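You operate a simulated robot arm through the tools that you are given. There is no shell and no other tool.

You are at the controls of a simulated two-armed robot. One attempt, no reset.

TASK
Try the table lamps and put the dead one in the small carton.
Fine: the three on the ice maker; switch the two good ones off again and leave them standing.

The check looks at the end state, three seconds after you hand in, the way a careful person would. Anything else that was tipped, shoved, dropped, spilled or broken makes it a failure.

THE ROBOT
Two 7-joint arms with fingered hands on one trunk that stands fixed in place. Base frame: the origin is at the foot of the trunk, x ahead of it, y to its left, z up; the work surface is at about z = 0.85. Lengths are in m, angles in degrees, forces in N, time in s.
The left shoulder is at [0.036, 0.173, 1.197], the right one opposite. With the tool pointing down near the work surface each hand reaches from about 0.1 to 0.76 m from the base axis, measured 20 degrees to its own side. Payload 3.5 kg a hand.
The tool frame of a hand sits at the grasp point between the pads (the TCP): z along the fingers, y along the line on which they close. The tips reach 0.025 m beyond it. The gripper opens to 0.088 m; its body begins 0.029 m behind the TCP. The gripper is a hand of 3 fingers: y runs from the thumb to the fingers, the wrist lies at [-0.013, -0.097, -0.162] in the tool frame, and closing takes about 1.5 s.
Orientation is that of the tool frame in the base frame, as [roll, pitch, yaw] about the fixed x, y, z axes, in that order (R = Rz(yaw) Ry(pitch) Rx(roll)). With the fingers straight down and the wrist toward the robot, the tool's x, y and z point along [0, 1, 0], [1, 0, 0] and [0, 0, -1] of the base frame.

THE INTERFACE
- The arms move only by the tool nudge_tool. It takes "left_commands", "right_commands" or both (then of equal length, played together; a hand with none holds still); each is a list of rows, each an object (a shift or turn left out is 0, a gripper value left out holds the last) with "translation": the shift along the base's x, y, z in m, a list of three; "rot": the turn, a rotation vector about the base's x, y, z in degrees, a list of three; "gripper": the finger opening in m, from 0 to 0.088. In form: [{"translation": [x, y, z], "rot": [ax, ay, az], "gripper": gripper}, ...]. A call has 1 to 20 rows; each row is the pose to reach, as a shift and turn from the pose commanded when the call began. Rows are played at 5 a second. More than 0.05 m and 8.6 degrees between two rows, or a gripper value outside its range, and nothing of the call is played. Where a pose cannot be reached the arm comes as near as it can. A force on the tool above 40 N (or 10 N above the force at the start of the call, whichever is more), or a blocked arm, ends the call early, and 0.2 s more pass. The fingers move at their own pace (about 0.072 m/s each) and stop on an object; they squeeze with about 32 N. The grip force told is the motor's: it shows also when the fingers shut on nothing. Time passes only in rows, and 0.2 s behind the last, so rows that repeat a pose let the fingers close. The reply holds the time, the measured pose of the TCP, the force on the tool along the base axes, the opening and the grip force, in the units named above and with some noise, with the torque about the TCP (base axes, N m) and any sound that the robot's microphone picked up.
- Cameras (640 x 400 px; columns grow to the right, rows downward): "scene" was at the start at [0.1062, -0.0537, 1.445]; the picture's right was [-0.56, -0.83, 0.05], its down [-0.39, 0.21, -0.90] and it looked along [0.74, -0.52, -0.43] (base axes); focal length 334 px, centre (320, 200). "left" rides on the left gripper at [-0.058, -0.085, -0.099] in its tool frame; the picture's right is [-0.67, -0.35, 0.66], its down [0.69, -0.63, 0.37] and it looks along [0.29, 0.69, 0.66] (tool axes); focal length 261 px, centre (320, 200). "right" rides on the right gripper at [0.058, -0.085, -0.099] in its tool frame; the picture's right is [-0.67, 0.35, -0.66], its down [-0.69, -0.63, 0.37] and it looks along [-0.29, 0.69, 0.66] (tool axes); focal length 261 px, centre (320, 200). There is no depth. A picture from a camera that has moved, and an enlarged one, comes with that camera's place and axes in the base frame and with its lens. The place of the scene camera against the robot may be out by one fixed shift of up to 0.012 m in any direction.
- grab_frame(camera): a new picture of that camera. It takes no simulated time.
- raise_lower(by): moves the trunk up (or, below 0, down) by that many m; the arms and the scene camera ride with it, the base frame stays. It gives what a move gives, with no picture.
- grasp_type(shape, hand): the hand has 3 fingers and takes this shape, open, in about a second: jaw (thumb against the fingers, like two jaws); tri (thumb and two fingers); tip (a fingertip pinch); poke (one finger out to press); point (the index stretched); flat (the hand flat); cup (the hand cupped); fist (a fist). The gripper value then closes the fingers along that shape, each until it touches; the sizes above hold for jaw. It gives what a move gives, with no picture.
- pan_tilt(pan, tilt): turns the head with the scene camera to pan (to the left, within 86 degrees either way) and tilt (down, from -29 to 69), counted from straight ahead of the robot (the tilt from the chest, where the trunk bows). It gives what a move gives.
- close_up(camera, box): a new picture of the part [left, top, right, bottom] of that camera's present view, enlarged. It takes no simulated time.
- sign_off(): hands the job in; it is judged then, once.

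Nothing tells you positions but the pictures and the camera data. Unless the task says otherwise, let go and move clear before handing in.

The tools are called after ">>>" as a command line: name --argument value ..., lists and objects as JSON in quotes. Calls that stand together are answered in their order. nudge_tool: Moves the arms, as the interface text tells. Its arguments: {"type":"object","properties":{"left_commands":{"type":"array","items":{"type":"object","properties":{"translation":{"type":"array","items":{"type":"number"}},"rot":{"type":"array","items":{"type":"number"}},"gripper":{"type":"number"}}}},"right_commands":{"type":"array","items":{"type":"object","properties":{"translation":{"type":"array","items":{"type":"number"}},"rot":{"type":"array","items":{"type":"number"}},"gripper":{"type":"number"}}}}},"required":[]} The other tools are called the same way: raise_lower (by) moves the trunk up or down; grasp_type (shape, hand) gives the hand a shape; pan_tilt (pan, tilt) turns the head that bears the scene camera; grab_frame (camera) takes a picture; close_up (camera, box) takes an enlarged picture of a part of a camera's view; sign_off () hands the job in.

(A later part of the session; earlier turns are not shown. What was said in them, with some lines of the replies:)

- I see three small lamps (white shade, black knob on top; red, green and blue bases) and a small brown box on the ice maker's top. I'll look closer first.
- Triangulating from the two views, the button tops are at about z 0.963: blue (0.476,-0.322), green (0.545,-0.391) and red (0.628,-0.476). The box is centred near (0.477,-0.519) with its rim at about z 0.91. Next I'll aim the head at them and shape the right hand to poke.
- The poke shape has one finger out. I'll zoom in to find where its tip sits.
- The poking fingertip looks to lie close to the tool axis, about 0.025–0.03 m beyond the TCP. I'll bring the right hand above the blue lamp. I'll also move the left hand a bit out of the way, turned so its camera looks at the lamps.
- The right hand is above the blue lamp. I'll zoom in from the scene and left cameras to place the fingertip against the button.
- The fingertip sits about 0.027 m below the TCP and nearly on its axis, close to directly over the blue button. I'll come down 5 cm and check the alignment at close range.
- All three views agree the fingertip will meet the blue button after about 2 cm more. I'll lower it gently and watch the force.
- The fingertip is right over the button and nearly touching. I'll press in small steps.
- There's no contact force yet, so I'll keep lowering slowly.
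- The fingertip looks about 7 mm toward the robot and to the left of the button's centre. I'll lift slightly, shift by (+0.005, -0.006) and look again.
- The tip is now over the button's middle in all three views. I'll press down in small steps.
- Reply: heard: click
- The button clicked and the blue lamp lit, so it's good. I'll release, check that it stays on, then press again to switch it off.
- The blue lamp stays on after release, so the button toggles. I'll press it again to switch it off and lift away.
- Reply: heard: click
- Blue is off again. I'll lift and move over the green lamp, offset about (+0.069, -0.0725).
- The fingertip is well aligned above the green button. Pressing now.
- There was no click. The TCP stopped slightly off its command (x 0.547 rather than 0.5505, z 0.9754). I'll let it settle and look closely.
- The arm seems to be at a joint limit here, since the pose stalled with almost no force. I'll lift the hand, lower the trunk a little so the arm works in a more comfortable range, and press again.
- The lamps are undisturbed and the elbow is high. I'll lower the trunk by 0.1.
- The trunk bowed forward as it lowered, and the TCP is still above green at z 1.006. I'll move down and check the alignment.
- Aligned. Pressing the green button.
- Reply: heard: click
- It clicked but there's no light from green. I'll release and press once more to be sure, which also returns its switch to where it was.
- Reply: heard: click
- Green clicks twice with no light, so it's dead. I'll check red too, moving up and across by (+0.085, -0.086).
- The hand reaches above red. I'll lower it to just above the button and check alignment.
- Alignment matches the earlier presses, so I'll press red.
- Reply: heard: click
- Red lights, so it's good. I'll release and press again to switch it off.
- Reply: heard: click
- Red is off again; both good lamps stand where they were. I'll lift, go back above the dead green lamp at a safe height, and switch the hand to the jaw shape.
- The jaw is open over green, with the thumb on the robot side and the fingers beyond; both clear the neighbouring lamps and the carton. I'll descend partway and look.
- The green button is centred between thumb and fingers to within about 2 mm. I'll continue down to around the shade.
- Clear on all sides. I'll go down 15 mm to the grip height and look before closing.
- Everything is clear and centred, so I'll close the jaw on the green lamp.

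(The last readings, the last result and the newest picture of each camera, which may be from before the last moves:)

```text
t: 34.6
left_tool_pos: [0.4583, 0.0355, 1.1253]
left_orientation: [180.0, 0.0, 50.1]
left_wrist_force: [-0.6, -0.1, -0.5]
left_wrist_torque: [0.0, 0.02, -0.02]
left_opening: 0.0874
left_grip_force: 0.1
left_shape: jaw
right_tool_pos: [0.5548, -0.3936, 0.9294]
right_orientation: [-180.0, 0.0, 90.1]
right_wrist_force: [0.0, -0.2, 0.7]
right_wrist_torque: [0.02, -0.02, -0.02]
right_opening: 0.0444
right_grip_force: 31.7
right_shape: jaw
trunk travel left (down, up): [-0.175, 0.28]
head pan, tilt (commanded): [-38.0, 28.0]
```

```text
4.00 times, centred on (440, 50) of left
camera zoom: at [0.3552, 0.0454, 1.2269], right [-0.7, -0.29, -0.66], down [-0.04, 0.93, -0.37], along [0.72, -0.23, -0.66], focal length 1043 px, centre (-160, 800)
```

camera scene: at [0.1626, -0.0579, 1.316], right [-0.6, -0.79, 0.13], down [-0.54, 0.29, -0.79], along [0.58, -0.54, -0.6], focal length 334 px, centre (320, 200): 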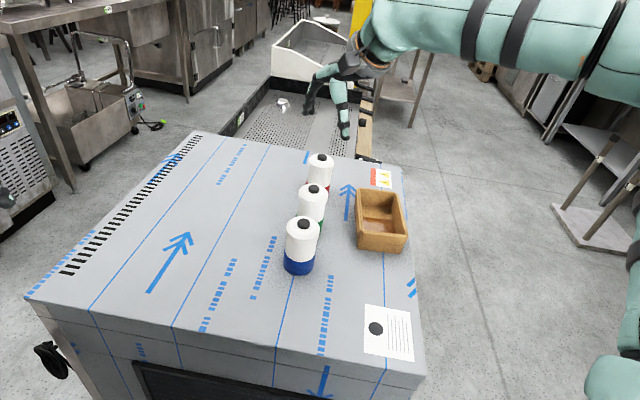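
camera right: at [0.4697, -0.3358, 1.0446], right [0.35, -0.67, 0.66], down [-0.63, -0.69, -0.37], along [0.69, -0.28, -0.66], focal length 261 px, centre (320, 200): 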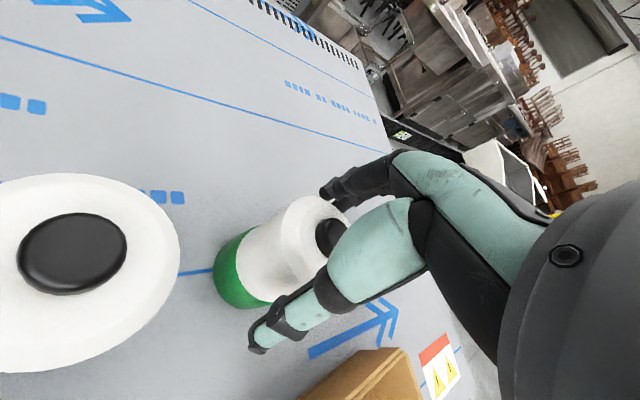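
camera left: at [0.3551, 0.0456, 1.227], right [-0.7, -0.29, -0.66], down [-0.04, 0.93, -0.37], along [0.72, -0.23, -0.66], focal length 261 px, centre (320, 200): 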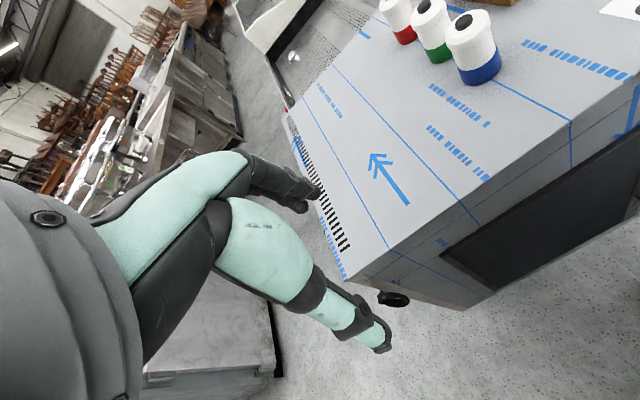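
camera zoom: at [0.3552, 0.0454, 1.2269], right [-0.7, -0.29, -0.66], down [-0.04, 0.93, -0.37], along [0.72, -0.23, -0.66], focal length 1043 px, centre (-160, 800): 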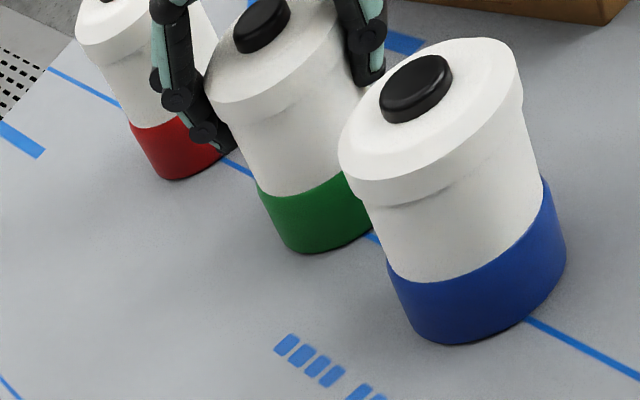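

The grip is holding (31.7 N, opening 0.044). I'll lift slowly, straight up.

>>> nudge_tool --right_commands '[{"translation": [0, 0, 0.005]}, {"translation": [0, 0, 0.015]}, {"translation": [0, 0, 0.03]}, {"translation": [0, 0, 0.05]}, {"translation": [0, 0, 0.075]}, {"translation": [0, 0, 0.1]}, {"translation": [0, 0, 0.125]}, {"translation": [0, 0, 0.125]}]'

>>> grab_frame --camera "scene"

>>> grab_frame --camera "right"

>>> grab_frame --camera "left"

```text
t: 36.4
left_tool_pos: [0.4591, 0.0349, 1.1266]
left_orientation: [-179.9, 0.0, 50.1]
left_wrist_force: [0.7, 0.9, -0.1]
left_wrist_torque: [-0.01, 0.02, 0.01]
left_opening: 0.0875
left_grip_force: 0.0
left_shape: jaw
right_tool_pos: [0.5539, -0.3929, 1.0537]
right_orientation: [-180.0, 0.0, 90.1]
right_wrist_force: [-0.5, -0.6, -2.1]
right_wrist_torque: [0.0, 0.01, -0.01]
right_opening: 0.0445
right_grip_force: 32.0
right_shape: jaw
trunk travel left (down, up): [-0.175, 0.28]
head pan, tilt (commanded): [-38.0, 28.0]
```

```text
taken
camera scene: at [0.1634, -0.0584, 1.3158], right [-0.6, -0.79, 0.13], down [-0.54, 0.29, -0.79], along [0.58, -0.54, -0.6], focal length 334 px, centre (320, 200)
```

scene: 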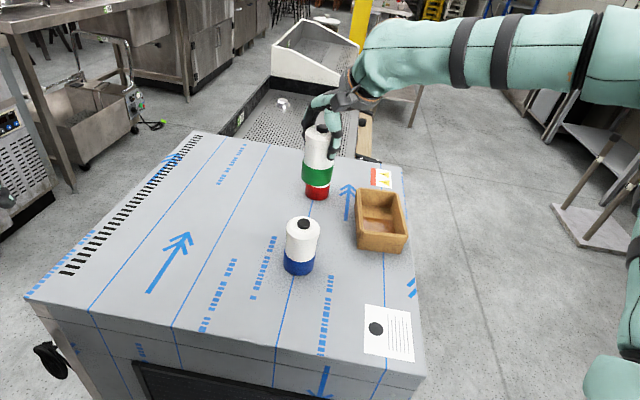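

```text
taken
camera right: at [0.4704, -0.3361, 1.1544], right [0.35, -0.67, 0.66], down [-0.63, -0.69, -0.37], along [0.69, -0.28, -0.66], focal length 261 px, centre (320, 200)
```

right: 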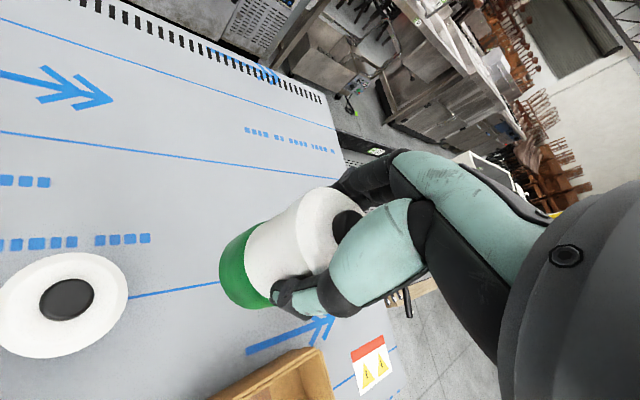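

```text
taken
camera left: at [0.3558, 0.0451, 1.2267], right [-0.7, -0.29, -0.65], down [-0.04, 0.93, -0.37], along [0.71, -0.23, -0.66], focal length 261 px, centre (320, 200)
```

left: 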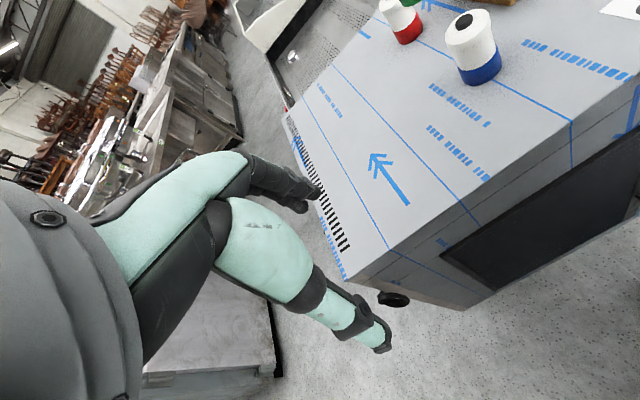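

The lamp is held and upright, with blue and red undisturbed. I'll carry it over the carton (centre about (0.481,-0.519)) while turning the hand -39° so the fingers line up with the carton's long axis.

>>> nudge_tool --right_commands '[{"translation": [-0.012, -0.021, 0.005], "rot": [0, 0, -6.5]}, {"translation": [-0.024, -0.042, 0.01], "rot": [0, 0, -13]}, {"translation": [-0.0365, -0.063, 0.01], "rot": [0, 0, -19.5]}, {"translation": [-0.0487, -0.084, 0.01], "rot": [0, 0, -26]}, {"translation": [-0.061, -0.105, 0.01], "rot": [0, 0, -32.5]}, {"translation": [-0.073, -0.126, 0.01], "rot": [0, 0, -39]}, {"translation": [-0.073, -0.126, 0.01], "rot": [0, 0, -39]}, {"translation": [-0.073, -0.126, 0.01], "rot": [0, 0, -39]}]'

>>> grab_frame --camera "scene"

>>> grab_frame --camera "right"

>>> grab_frame --camera "left"

```text
t: 38.2
left_tool_pos: [0.4584, 0.036, 1.1271]
left_orientation: [-179.8, -0.1, 50.1]
left_wrist_force: [0.1, -0.1, 0.0]
left_wrist_torque: [-0.01, 0.01, 0.0]
left_opening: 0.0875
left_grip_force: 0.1
left_shape: jaw
right_tool_pos: [0.4815, -0.5193, 1.0645]
right_orientation: [-180.0, 0.0, 51.1]
right_wrist_force: [0.1, 0.0, -3.1]
right_wrist_torque: [0.0, 0.0, 0.05]
right_opening: 0.0445
right_grip_force: 31.6
right_shape: jaw
trunk travel left (down, up): [-0.175, 0.28]
head pan, tilt (commanded): [-38.0, 28.0]
```

```text
taken
camera scene: at [0.163, -0.0584, 1.3159], right [-0.6, -0.79, 0.13], down [-0.54, 0.29, -0.79], along [0.58, -0.54, -0.6], focal length 334 px, centre (320, 200)
```

scene: 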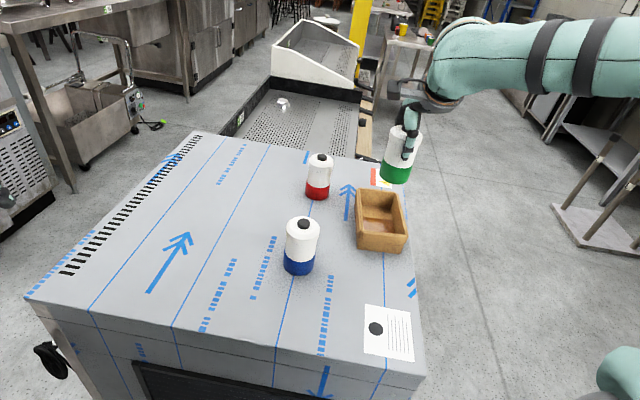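

```text
taken
camera right: at [0.4521, -0.4215, 1.1643], right [-0.15, -0.74, 0.66], down [-0.92, -0.14, -0.37], along [0.36, -0.66, -0.66], focal length 261 px, centre (320, 200)
```

right: 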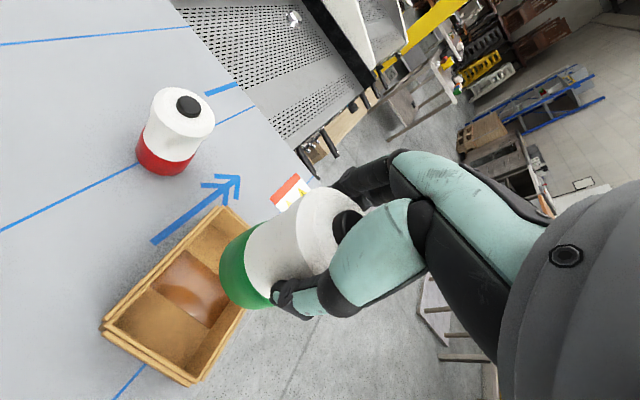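

```text
taken
camera left: at [0.3555, 0.0451, 1.2269], right [-0.7, -0.29, -0.66], down [-0.04, 0.93, -0.37], along [0.72, -0.23, -0.66], focal length 261 px, centre (320, 200)
```

left: 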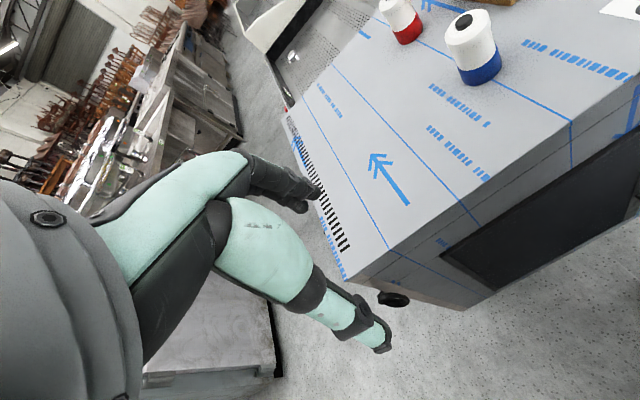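

The lamp is over the carton. I'll zoom in to place the carton's rim precisely relative to it.

>>> close_up --camera "right" --box '[80, 180, 300, 400]'

>>> close_up --camera "scene" --box '[330, 90, 460, 270]'

```text
1.82 times, centred on (190, 290) of right
camera zoom: at [0.4521, -0.4215, 1.1643], right [-0.15, -0.74, 0.66], down [-0.92, -0.14, -0.37], along [0.36, -0.66, -0.66], focal length 474 px, centre (556, 36)
```

zoom: 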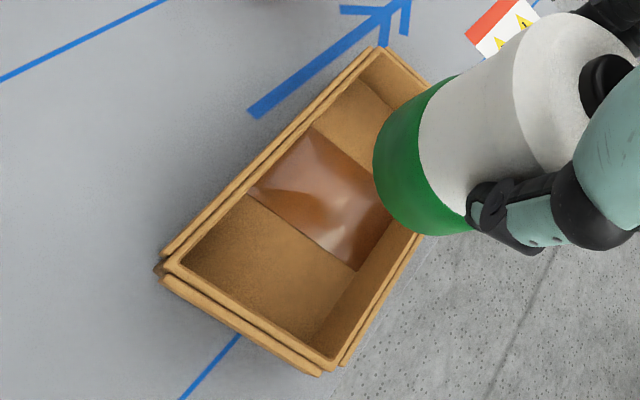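

```text
2.22 times, centred on (395, 180) of scene
camera zoom: at [0.163, -0.0584, 1.3159], right [-0.6, -0.79, 0.13], down [-0.54, 0.29, -0.79], along [0.58, -0.54, -0.6], focal length 742 px, centre (153, 244)
```

zoom: 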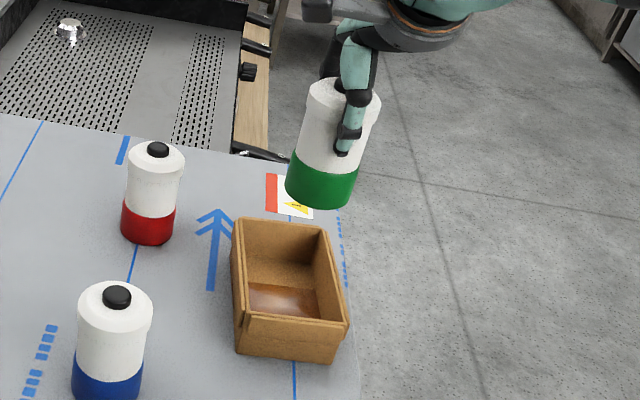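

The carton's rim is at about z 0.90, with its centre at (0.4855,-0.5215) and an inside width of about 0.076. I need a shift of (+0.004,-0.002). I'll lower until the lamp's foot is just above the rim and check.

>>> nudge_tool --right_commands '[{"translation": [0.002, -0.001, -0.02]}, {"translation": [0.004, -0.002, -0.045]}, {"translation": [0.004, -0.002, -0.065]}, {"translation": [0.004, -0.002, -0.07]}, {"translation": [0.004, -0.002, -0.07]}]'

>>> close_up --camera "right" --box '[120, 160, 360, 400]'

>>> close_up --camera "scene" --box '[330, 110, 440, 270]'

>>> grab_frame --camera "left"

```text
t: 39.4
left_tool_pos: [0.4601, 0.0356, 1.1263]
left_orientation: [-180.0, 0.0, 50.1]
left_wrist_force: [-0.5, 0.6, 0.3]
left_wrist_torque: [0.03, 0.01, -0.01]
left_opening: 0.0874
left_grip_force: 0.1
left_shape: jaw
right_tool_pos: [0.4837, -0.5218, 0.9948]
right_orientation: [-180.0, -0.1, 51.1]
right_wrist_force: [-0.7, 0.7, -3.9]
right_wrist_torque: [0.03, -0.01, 0.01]
right_opening: 0.0445
right_grip_force: 31.9
right_shape: jaw
trunk travel left (down, up): [-0.175, 0.28]
head pan, tilt (commanded): [-38.0, 28.0]
```

```text
1.67 times, centred on (240, 280) of right
camera zoom: at [0.4562, -0.4236, 1.094], right [-0.15, -0.74, 0.66], down [-0.92, -0.14, -0.37], along [0.36, -0.66, -0.66], focal length 434 px, centre (453, 67)
```

zoom: 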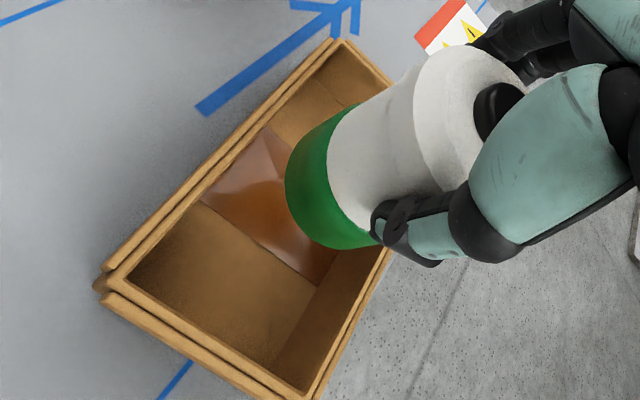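

```text
2.50 times, centred on (385, 190) of scene
camera zoom: at [0.163, -0.0583, 1.3159], right [-0.6, -0.79, 0.13], down [-0.54, 0.29, -0.79], along [0.58, -0.54, -0.6], focal length 835 px, centre (158, 225)
```

zoom: 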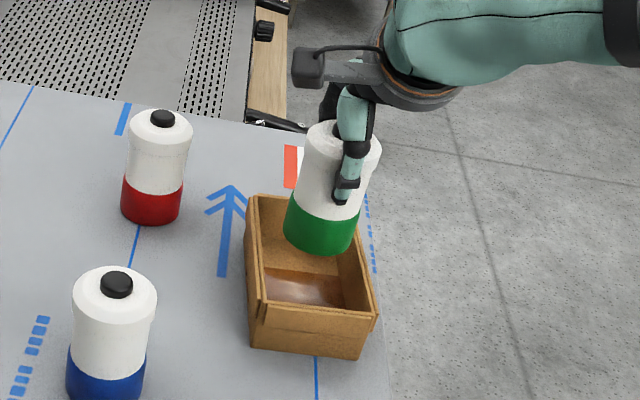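

```text
taken
camera left: at [0.3555, 0.0452, 1.2269], right [-0.7, -0.29, -0.66], down [-0.04, 0.93, -0.37], along [0.72, -0.23, -0.66], focal length 261 px, centre (320, 200)
```

left: 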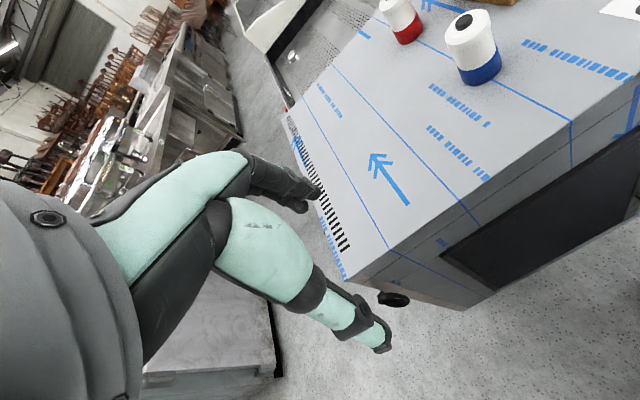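

I'll zoom in more to judge the lamp's centring over the carton opening.

>>> close_up --camera "scene" --box '[362, 150, 422, 255]'

>>> close_up --camera "right" --box '[150, 170, 290, 400]'

```text
3.81 times, centred on (392, 202) of scene
camera zoom: at [0.163, -0.0583, 1.3159], right [-0.6, -0.79, 0.13], down [-0.54, 0.29, -0.79], along [0.58, -0.54, -0.6], focal length 1272 px, centre (46, 190)
```

zoom: 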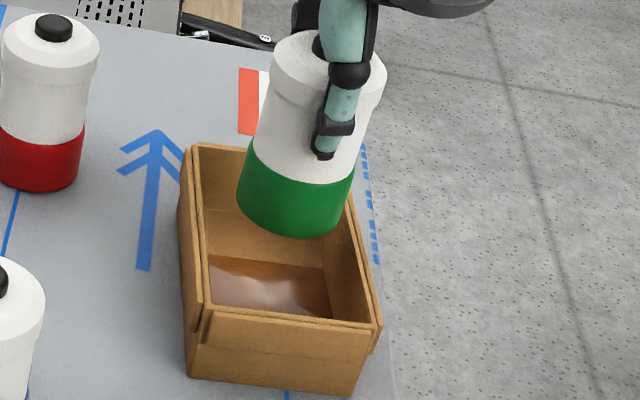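

```text
1.74 times, centred on (220, 285) of right
camera zoom: at [0.4562, -0.4236, 1.094], right [-0.15, -0.74, 0.66], down [-0.92, -0.14, -0.37], along [0.36, -0.66, -0.66], focal length 453 px, centre (494, 52)
```

zoom: 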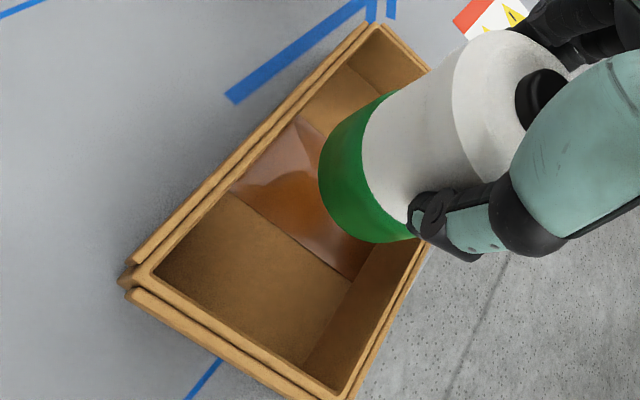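

The lamp is centred over the opening to within a couple of millimetres. I'll lower it straight in.

>>> nudge_tool --right_commands '[{"translation": [0, 0, -0.01]}, {"translation": [0, 0, -0.02]}, {"translation": [0, 0, -0.03]}, {"translation": [0, 0, -0.04]}, {"translation": [0, 0, -0.048]}, {"translation": [0, 0, -0.048]}]'

>>> close_up --camera "scene" --box '[362, 150, 422, 255]'

>>> close_up --camera "right" --box '[150, 140, 370, 400]'

```text
t: 40.8
left_tool_pos: [0.4588, 0.0355, 1.1262]
left_orientation: [-179.9, 0.0, 50.1]
left_wrist_force: [0.6, -1.0, 0.7]
left_wrist_torque: [0.01, 0.03, 0.0]
left_opening: 0.0875
left_grip_force: 0.0
left_shape: jaw
right_tool_pos: [0.4853, -0.5224, 0.9455]
right_orientation: [-179.9, 0.1, 51.1]
right_wrist_force: [-0.5, 0.9, -3.2]
right_wrist_torque: [0.0, 0.0, -0.03]
right_opening: 0.0446
right_grip_force: 32.2
right_shape: jaw
trunk travel left (down, up): [-0.175, 0.28]
head pan, tilt (commanded): [-38.0, 28.0]
```

```text
3.81 times, centred on (392, 202) of scene
camera zoom: at [0.163, -0.0583, 1.3159], right [-0.6, -0.79, 0.13], down [-0.54, 0.29, -0.79], along [0.58, -0.54, -0.6], focal length 1272 px, centre (46, 190)
```

zoom: 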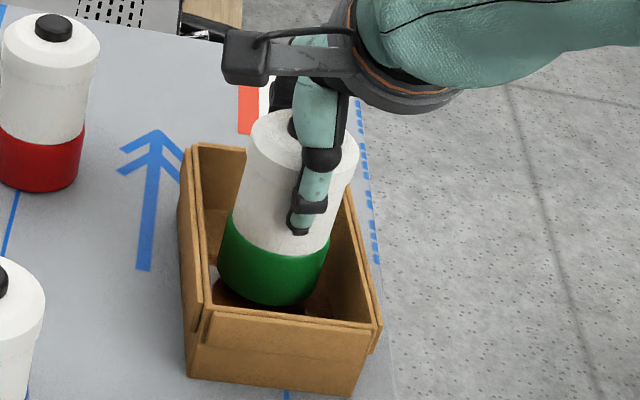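

```text
1.54 times, centred on (260, 270) of right
camera zoom: at [0.4565, -0.4234, 1.0463], right [-0.15, -0.74, 0.66], down [-0.92, -0.14, -0.37], along [0.36, -0.66, -0.66], focal length 401 px, centre (412, 92)
```

zoom: 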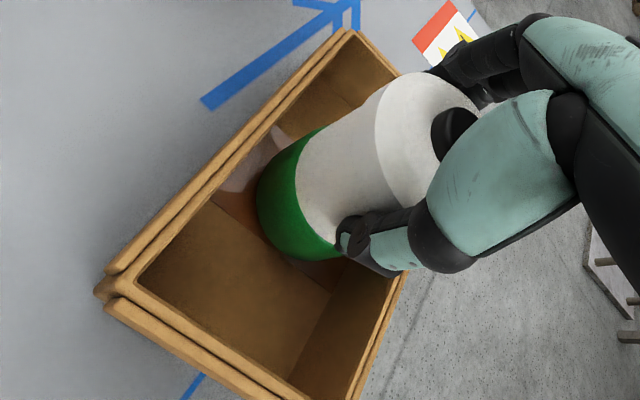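

The lamp is inside the carton, just above the floor. I'll lower it slowly until it touches.

>>> nudge_tool --right_commands '[{"translation": [0, 0, -0.003]}, {"translation": [0, 0, -0.006]}, {"translation": [0, 0, -0.008]}]'

>>> close_up --camera "scene" --box '[362, 150, 422, 255]'

```text
t: 41.6
left_tool_pos: [0.459, 0.0342, 1.127]
left_orientation: [-179.9, 0.0, 50.1]
left_wrist_force: [-0.6, -0.1, -0.1]
left_wrist_torque: [0.0, 0.0, 0.04]
left_opening: 0.0879
left_grip_force: 0.1
left_shape: jaw
right_tool_pos: [0.485, -0.521, 0.939]
right_orientation: [-180.0, 0.0, 51.1]
right_wrist_force: [0.9, 0.0, -3.2]
right_wrist_torque: [-0.04, 0.0, -0.01]
right_opening: 0.0445
right_grip_force: 32.3
right_shape: jaw
trunk travel left (down, up): [-0.175, 0.28]
head pan, tilt (commanded): [-38.0, 28.0]
```

```text
3.81 times, centred on (392, 202) of scene
camera zoom: at [0.1631, -0.0584, 1.3158], right [-0.6, -0.79, 0.13], down [-0.54, 0.29, -0.79], along [0.58, -0.54, -0.6], focal length 1272 px, centre (46, 190)
```

zoom: 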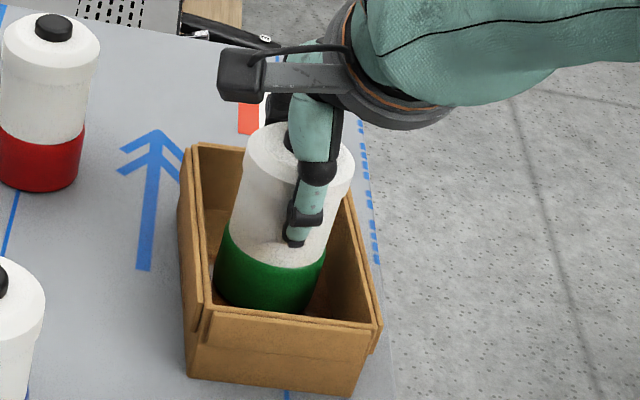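

Not touching yet. I'll continue gently.

>>> nudge_tool --right_commands '[{"translation": [0, 0, -0.0015]}, {"translation": [0, 0, -0.003]}, {"translation": [0, 0, -0.0045]}]'

```text
t: 42.4
left_tool_pos: [0.4584, 0.0347, 1.1268]
left_orientation: [-180.0, -0.1, 50.0]
left_wrist_force: [0.0, 1.1, -0.7]
left_wrist_torque: [0.03, -0.01, -0.01]
left_opening: 0.0876
left_grip_force: 0.0
left_shape: jaw
right_tool_pos: [0.4845, -0.5205, 0.9362]
right_orientation: [180.0, 0.0, 51.0]
right_wrist_force: [0.4, -1.8, 5.1]
right_wrist_torque: [-0.05, -0.02, 0.0]
right_opening: 0.0444
right_grip_force: 32.2
right_shape: jaw
trunk travel left (down, up): [-0.175, 0.28]
head pan, tilt (commanded): [-38.0, 28.0]
```

The lamp touched the floor (about 8 N change). I'll ease up slightly to relieve the force, then open the fingers a little.

>>> nudge_tool --right_commands '[{"translation": [0, 0, 0.0015]}, {"translation": [0, 0, 0.002]}, {"translation": [0, 0, 0.002], "gripper": 0.05}, {"translation": [0, 0, 0.002], "gripper": 0.058}, {"translation": [0, 0, 0.002], "gripper": 0.066}, {"translation": [0, 0, 0.002], "gripper": 0.066}, {"translation": [0, 0, 0.002], "gripper": 0.066}]'

>>> close_up --camera "scene" --box '[362, 150, 422, 255]'

>>> close_up --camera "right" --box '[150, 140, 370, 400]'

```text
t: 44.0
left_tool_pos: [0.4587, 0.0342, 1.1267]
left_orientation: [-179.9, 0.0, 50.1]
left_wrist_force: [0.0, 0.4, 0.0]
left_wrist_torque: [0.02, 0.02, 0.0]
left_opening: 0.0875
left_grip_force: 0.1
left_shape: jaw
right_tool_pos: [0.4837, -0.5215, 0.936]
right_orientation: [-180.0, 0.0, 51.0]
right_wrist_force: [1.0, -0.6, 0.6]
right_wrist_torque: [0.0, -0.01, 0.03]
right_opening: 0.0657
right_grip_force: 0.0
right_shape: jaw
trunk travel left (down, up): [-0.175, 0.28]
head pan, tilt (commanded): [-38.0, 28.0]
```

```text
3.81 times, centred on (392, 202) of scene
camera zoom: at [0.1627, -0.058, 1.3159], right [-0.6, -0.79, 0.13], down [-0.54, 0.29, -0.79], along [0.58, -0.54, -0.6], focal length 1272 px, centre (46, 190)
```

zoom: 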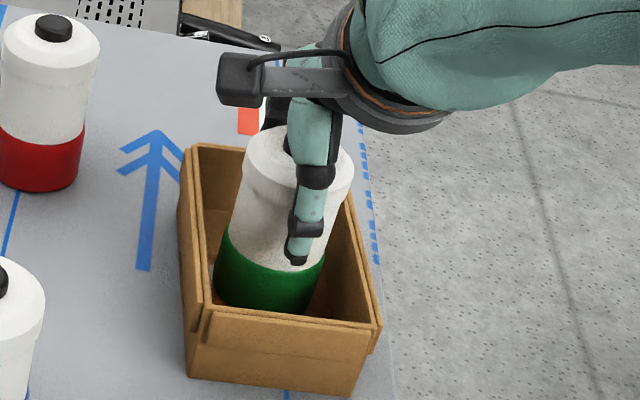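

```text
1.54 times, centred on (260, 270) of right
camera zoom: at [0.4562, -0.4231, 1.0362], right [-0.15, -0.74, 0.66], down [-0.92, -0.14, -0.37], along [0.36, -0.66, -0.66], focal length 401 px, centre (412, 92)
```

zoom: 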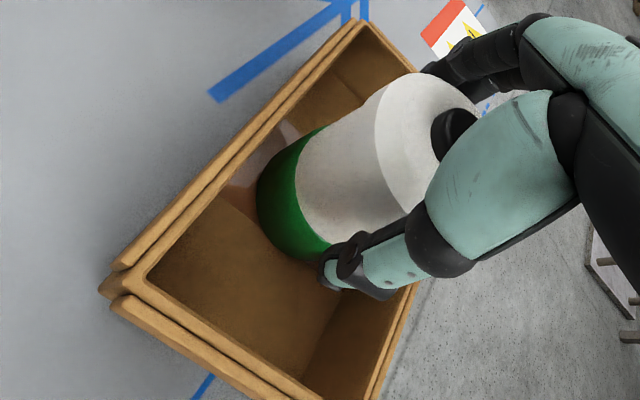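

The lamp is released and stands in the carton. I'll lift the hand straight up.

>>> nudge_tool --right_commands '[{"translation": [0, 0, 0.006]}, {"translation": [0, 0, 0.015]}, {"translation": [0, 0, 0.03]}, {"translation": [0, 0, 0.03]}]'

>>> close_up --camera "scene" --box '[340, 130, 440, 270]'

```text
t: 45.0
left_tool_pos: [0.4597, 0.0359, 1.1267]
left_orientation: [-180.0, -0.1, 50.0]
left_wrist_force: [0.0, 0.0, -0.3]
left_wrist_torque: [0.01, 0.05, 0.0]
left_opening: 0.0876
left_grip_force: 0.1
left_shape: jaw
right_tool_pos: [0.4845, -0.5195, 0.9659]
right_orientation: [-180.0, 0.0, 51.1]
right_wrist_force: [0.0, 0.5, -0.1]
right_wrist_torque: [0.01, 0.06, 0.01]
right_opening: 0.0657
right_grip_force: 0.0
right_shape: jaw
trunk travel left (down, up): [-0.175, 0.28]
head pan, tilt (commanded): [-38.0, 28.0]
```

```text
2.86 times, centred on (390, 200) of scene
camera zoom: at [0.1628, -0.0581, 1.3159], right [-0.6, -0.79, 0.13], down [-0.54, 0.29, -0.79], along [0.58, -0.54, -0.6], focal length 954 px, centre (120, 200)
```

zoom: 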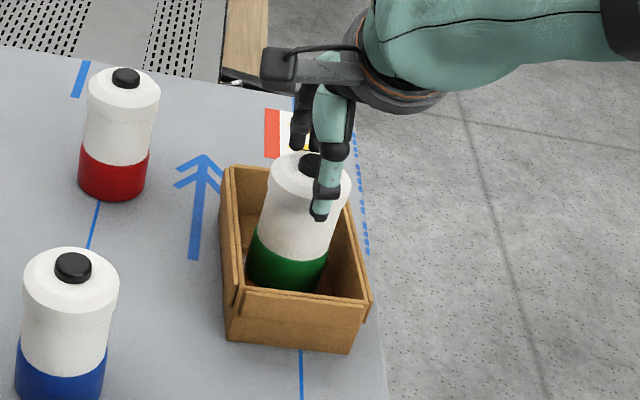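

The lamp stays upright as the hand rises. I'll lift well clear.

>>> nudge_tool --right_commands '[{"translation": [0, 0, 0.03]}, {"translation": [0, 0, 0.07]}, {"translation": [0, 0, 0.11]}, {"translation": [0, 0, 0.15]}, {"translation": [-0.03, -0.02, 0.18]}, {"translation": [-0.06, -0.04, 0.2]}, {"translation": [-0.06, -0.04, 0.2]}]'

>>> grab_frame --camera "scene"

>>> close_up --camera "scene" --box '[270, 130, 430, 290]'

>>> grab_frame --camera "right"

>>> close_up --camera "left" --box '[360, 0, 540, 110]'

```text
t: 46.6
left_tool_pos: [0.4587, 0.0353, 1.1268]
left_orientation: [-179.8, 0.1, 50.1]
left_wrist_force: [-0.2, -0.2, 0.2]
left_wrist_torque: [-0.01, -0.02, -0.01]
left_opening: 0.0877
left_grip_force: 0.0
left_shape: jaw
right_tool_pos: [0.426, -0.5613, 1.166]
right_orientation: [-179.9, 0.1, 51.0]
right_wrist_force: [-0.4, -0.1, -0.2]
right_wrist_torque: [0.03, 0.02, 0.02]
right_opening: 0.0659
right_grip_force: 0.1
right_shape: jaw
trunk travel left (down, up): [-0.175, 0.28]
head pan, tilt (commanded): [-38.0, 28.0]
```

```text
taken
camera scene: at [0.1636, -0.0578, 1.3157], right [-0.6, -0.79, 0.13], down [-0.54, 0.29, -0.79], along [0.58, -0.54, -0.6], focal length 334 px, centre (320, 200)
```

scene: 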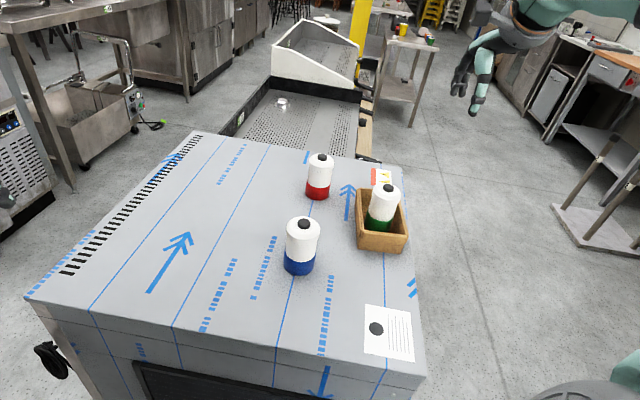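

```text
2.50 times, centred on (350, 210) of scene
camera zoom: at [0.1636, -0.0578, 1.3157], right [-0.6, -0.79, 0.13], down [-0.54, 0.29, -0.79], along [0.58, -0.54, -0.6], focal length 835 px, centre (245, 175)
```

zoom: 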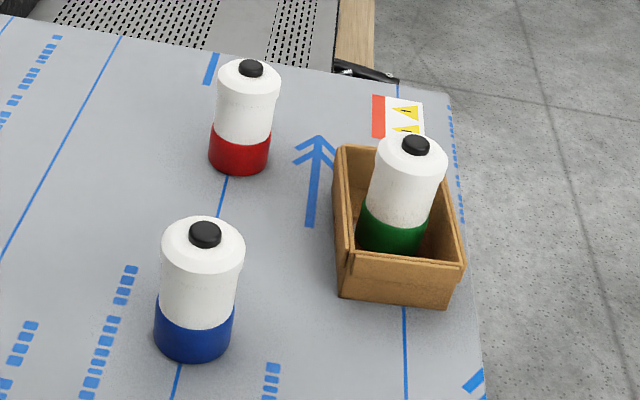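

```text
taken
camera right: at [0.3963, -0.4629, 1.2658], right [-0.15, -0.74, 0.66], down [-0.92, -0.14, -0.36], along [0.36, -0.66, -0.66], focal length 261 px, centre (320, 200)
```

right: 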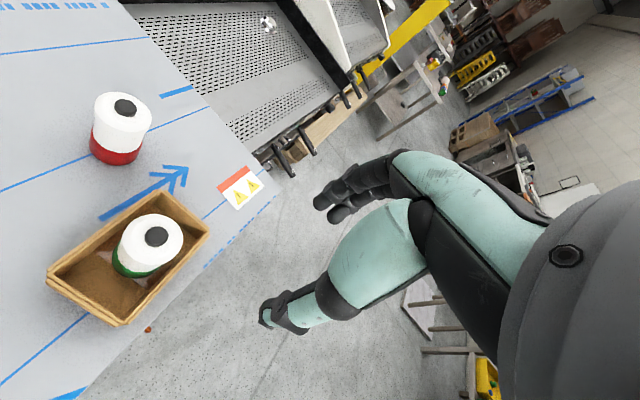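

```text
3.56 times, centred on (450, 55) of left
camera zoom: at [0.356, 0.0457, 1.2266], right [-0.7, -0.29, -0.65], down [-0.04, 0.93, -0.37], along [0.71, -0.23, -0.66], focal length 927 px, centre (-142, 716)
```

zoom: 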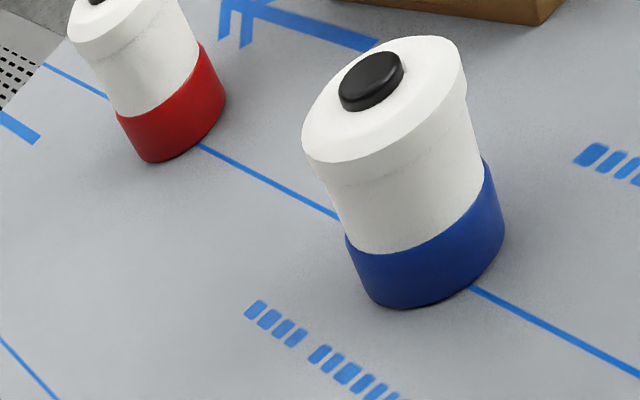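

Blue and red stand unlit where they were, and the dead green lamp stands in the carton. The carton hasn't moved and both hands are clear, so I'm handing in.

>>> sign_off

```text
The job is handed in.
```

I tried all three lamps. The green one is dead: its button clicked twice and it never lit. It now stands upright in the small carton.

The blue and red lamps both lit, so I switched them off again and left them standing where they were. The last pictures showed the carton unmoved and nothing else disturbed. Both hands were clear when I handed the job in. I have no result from the check.
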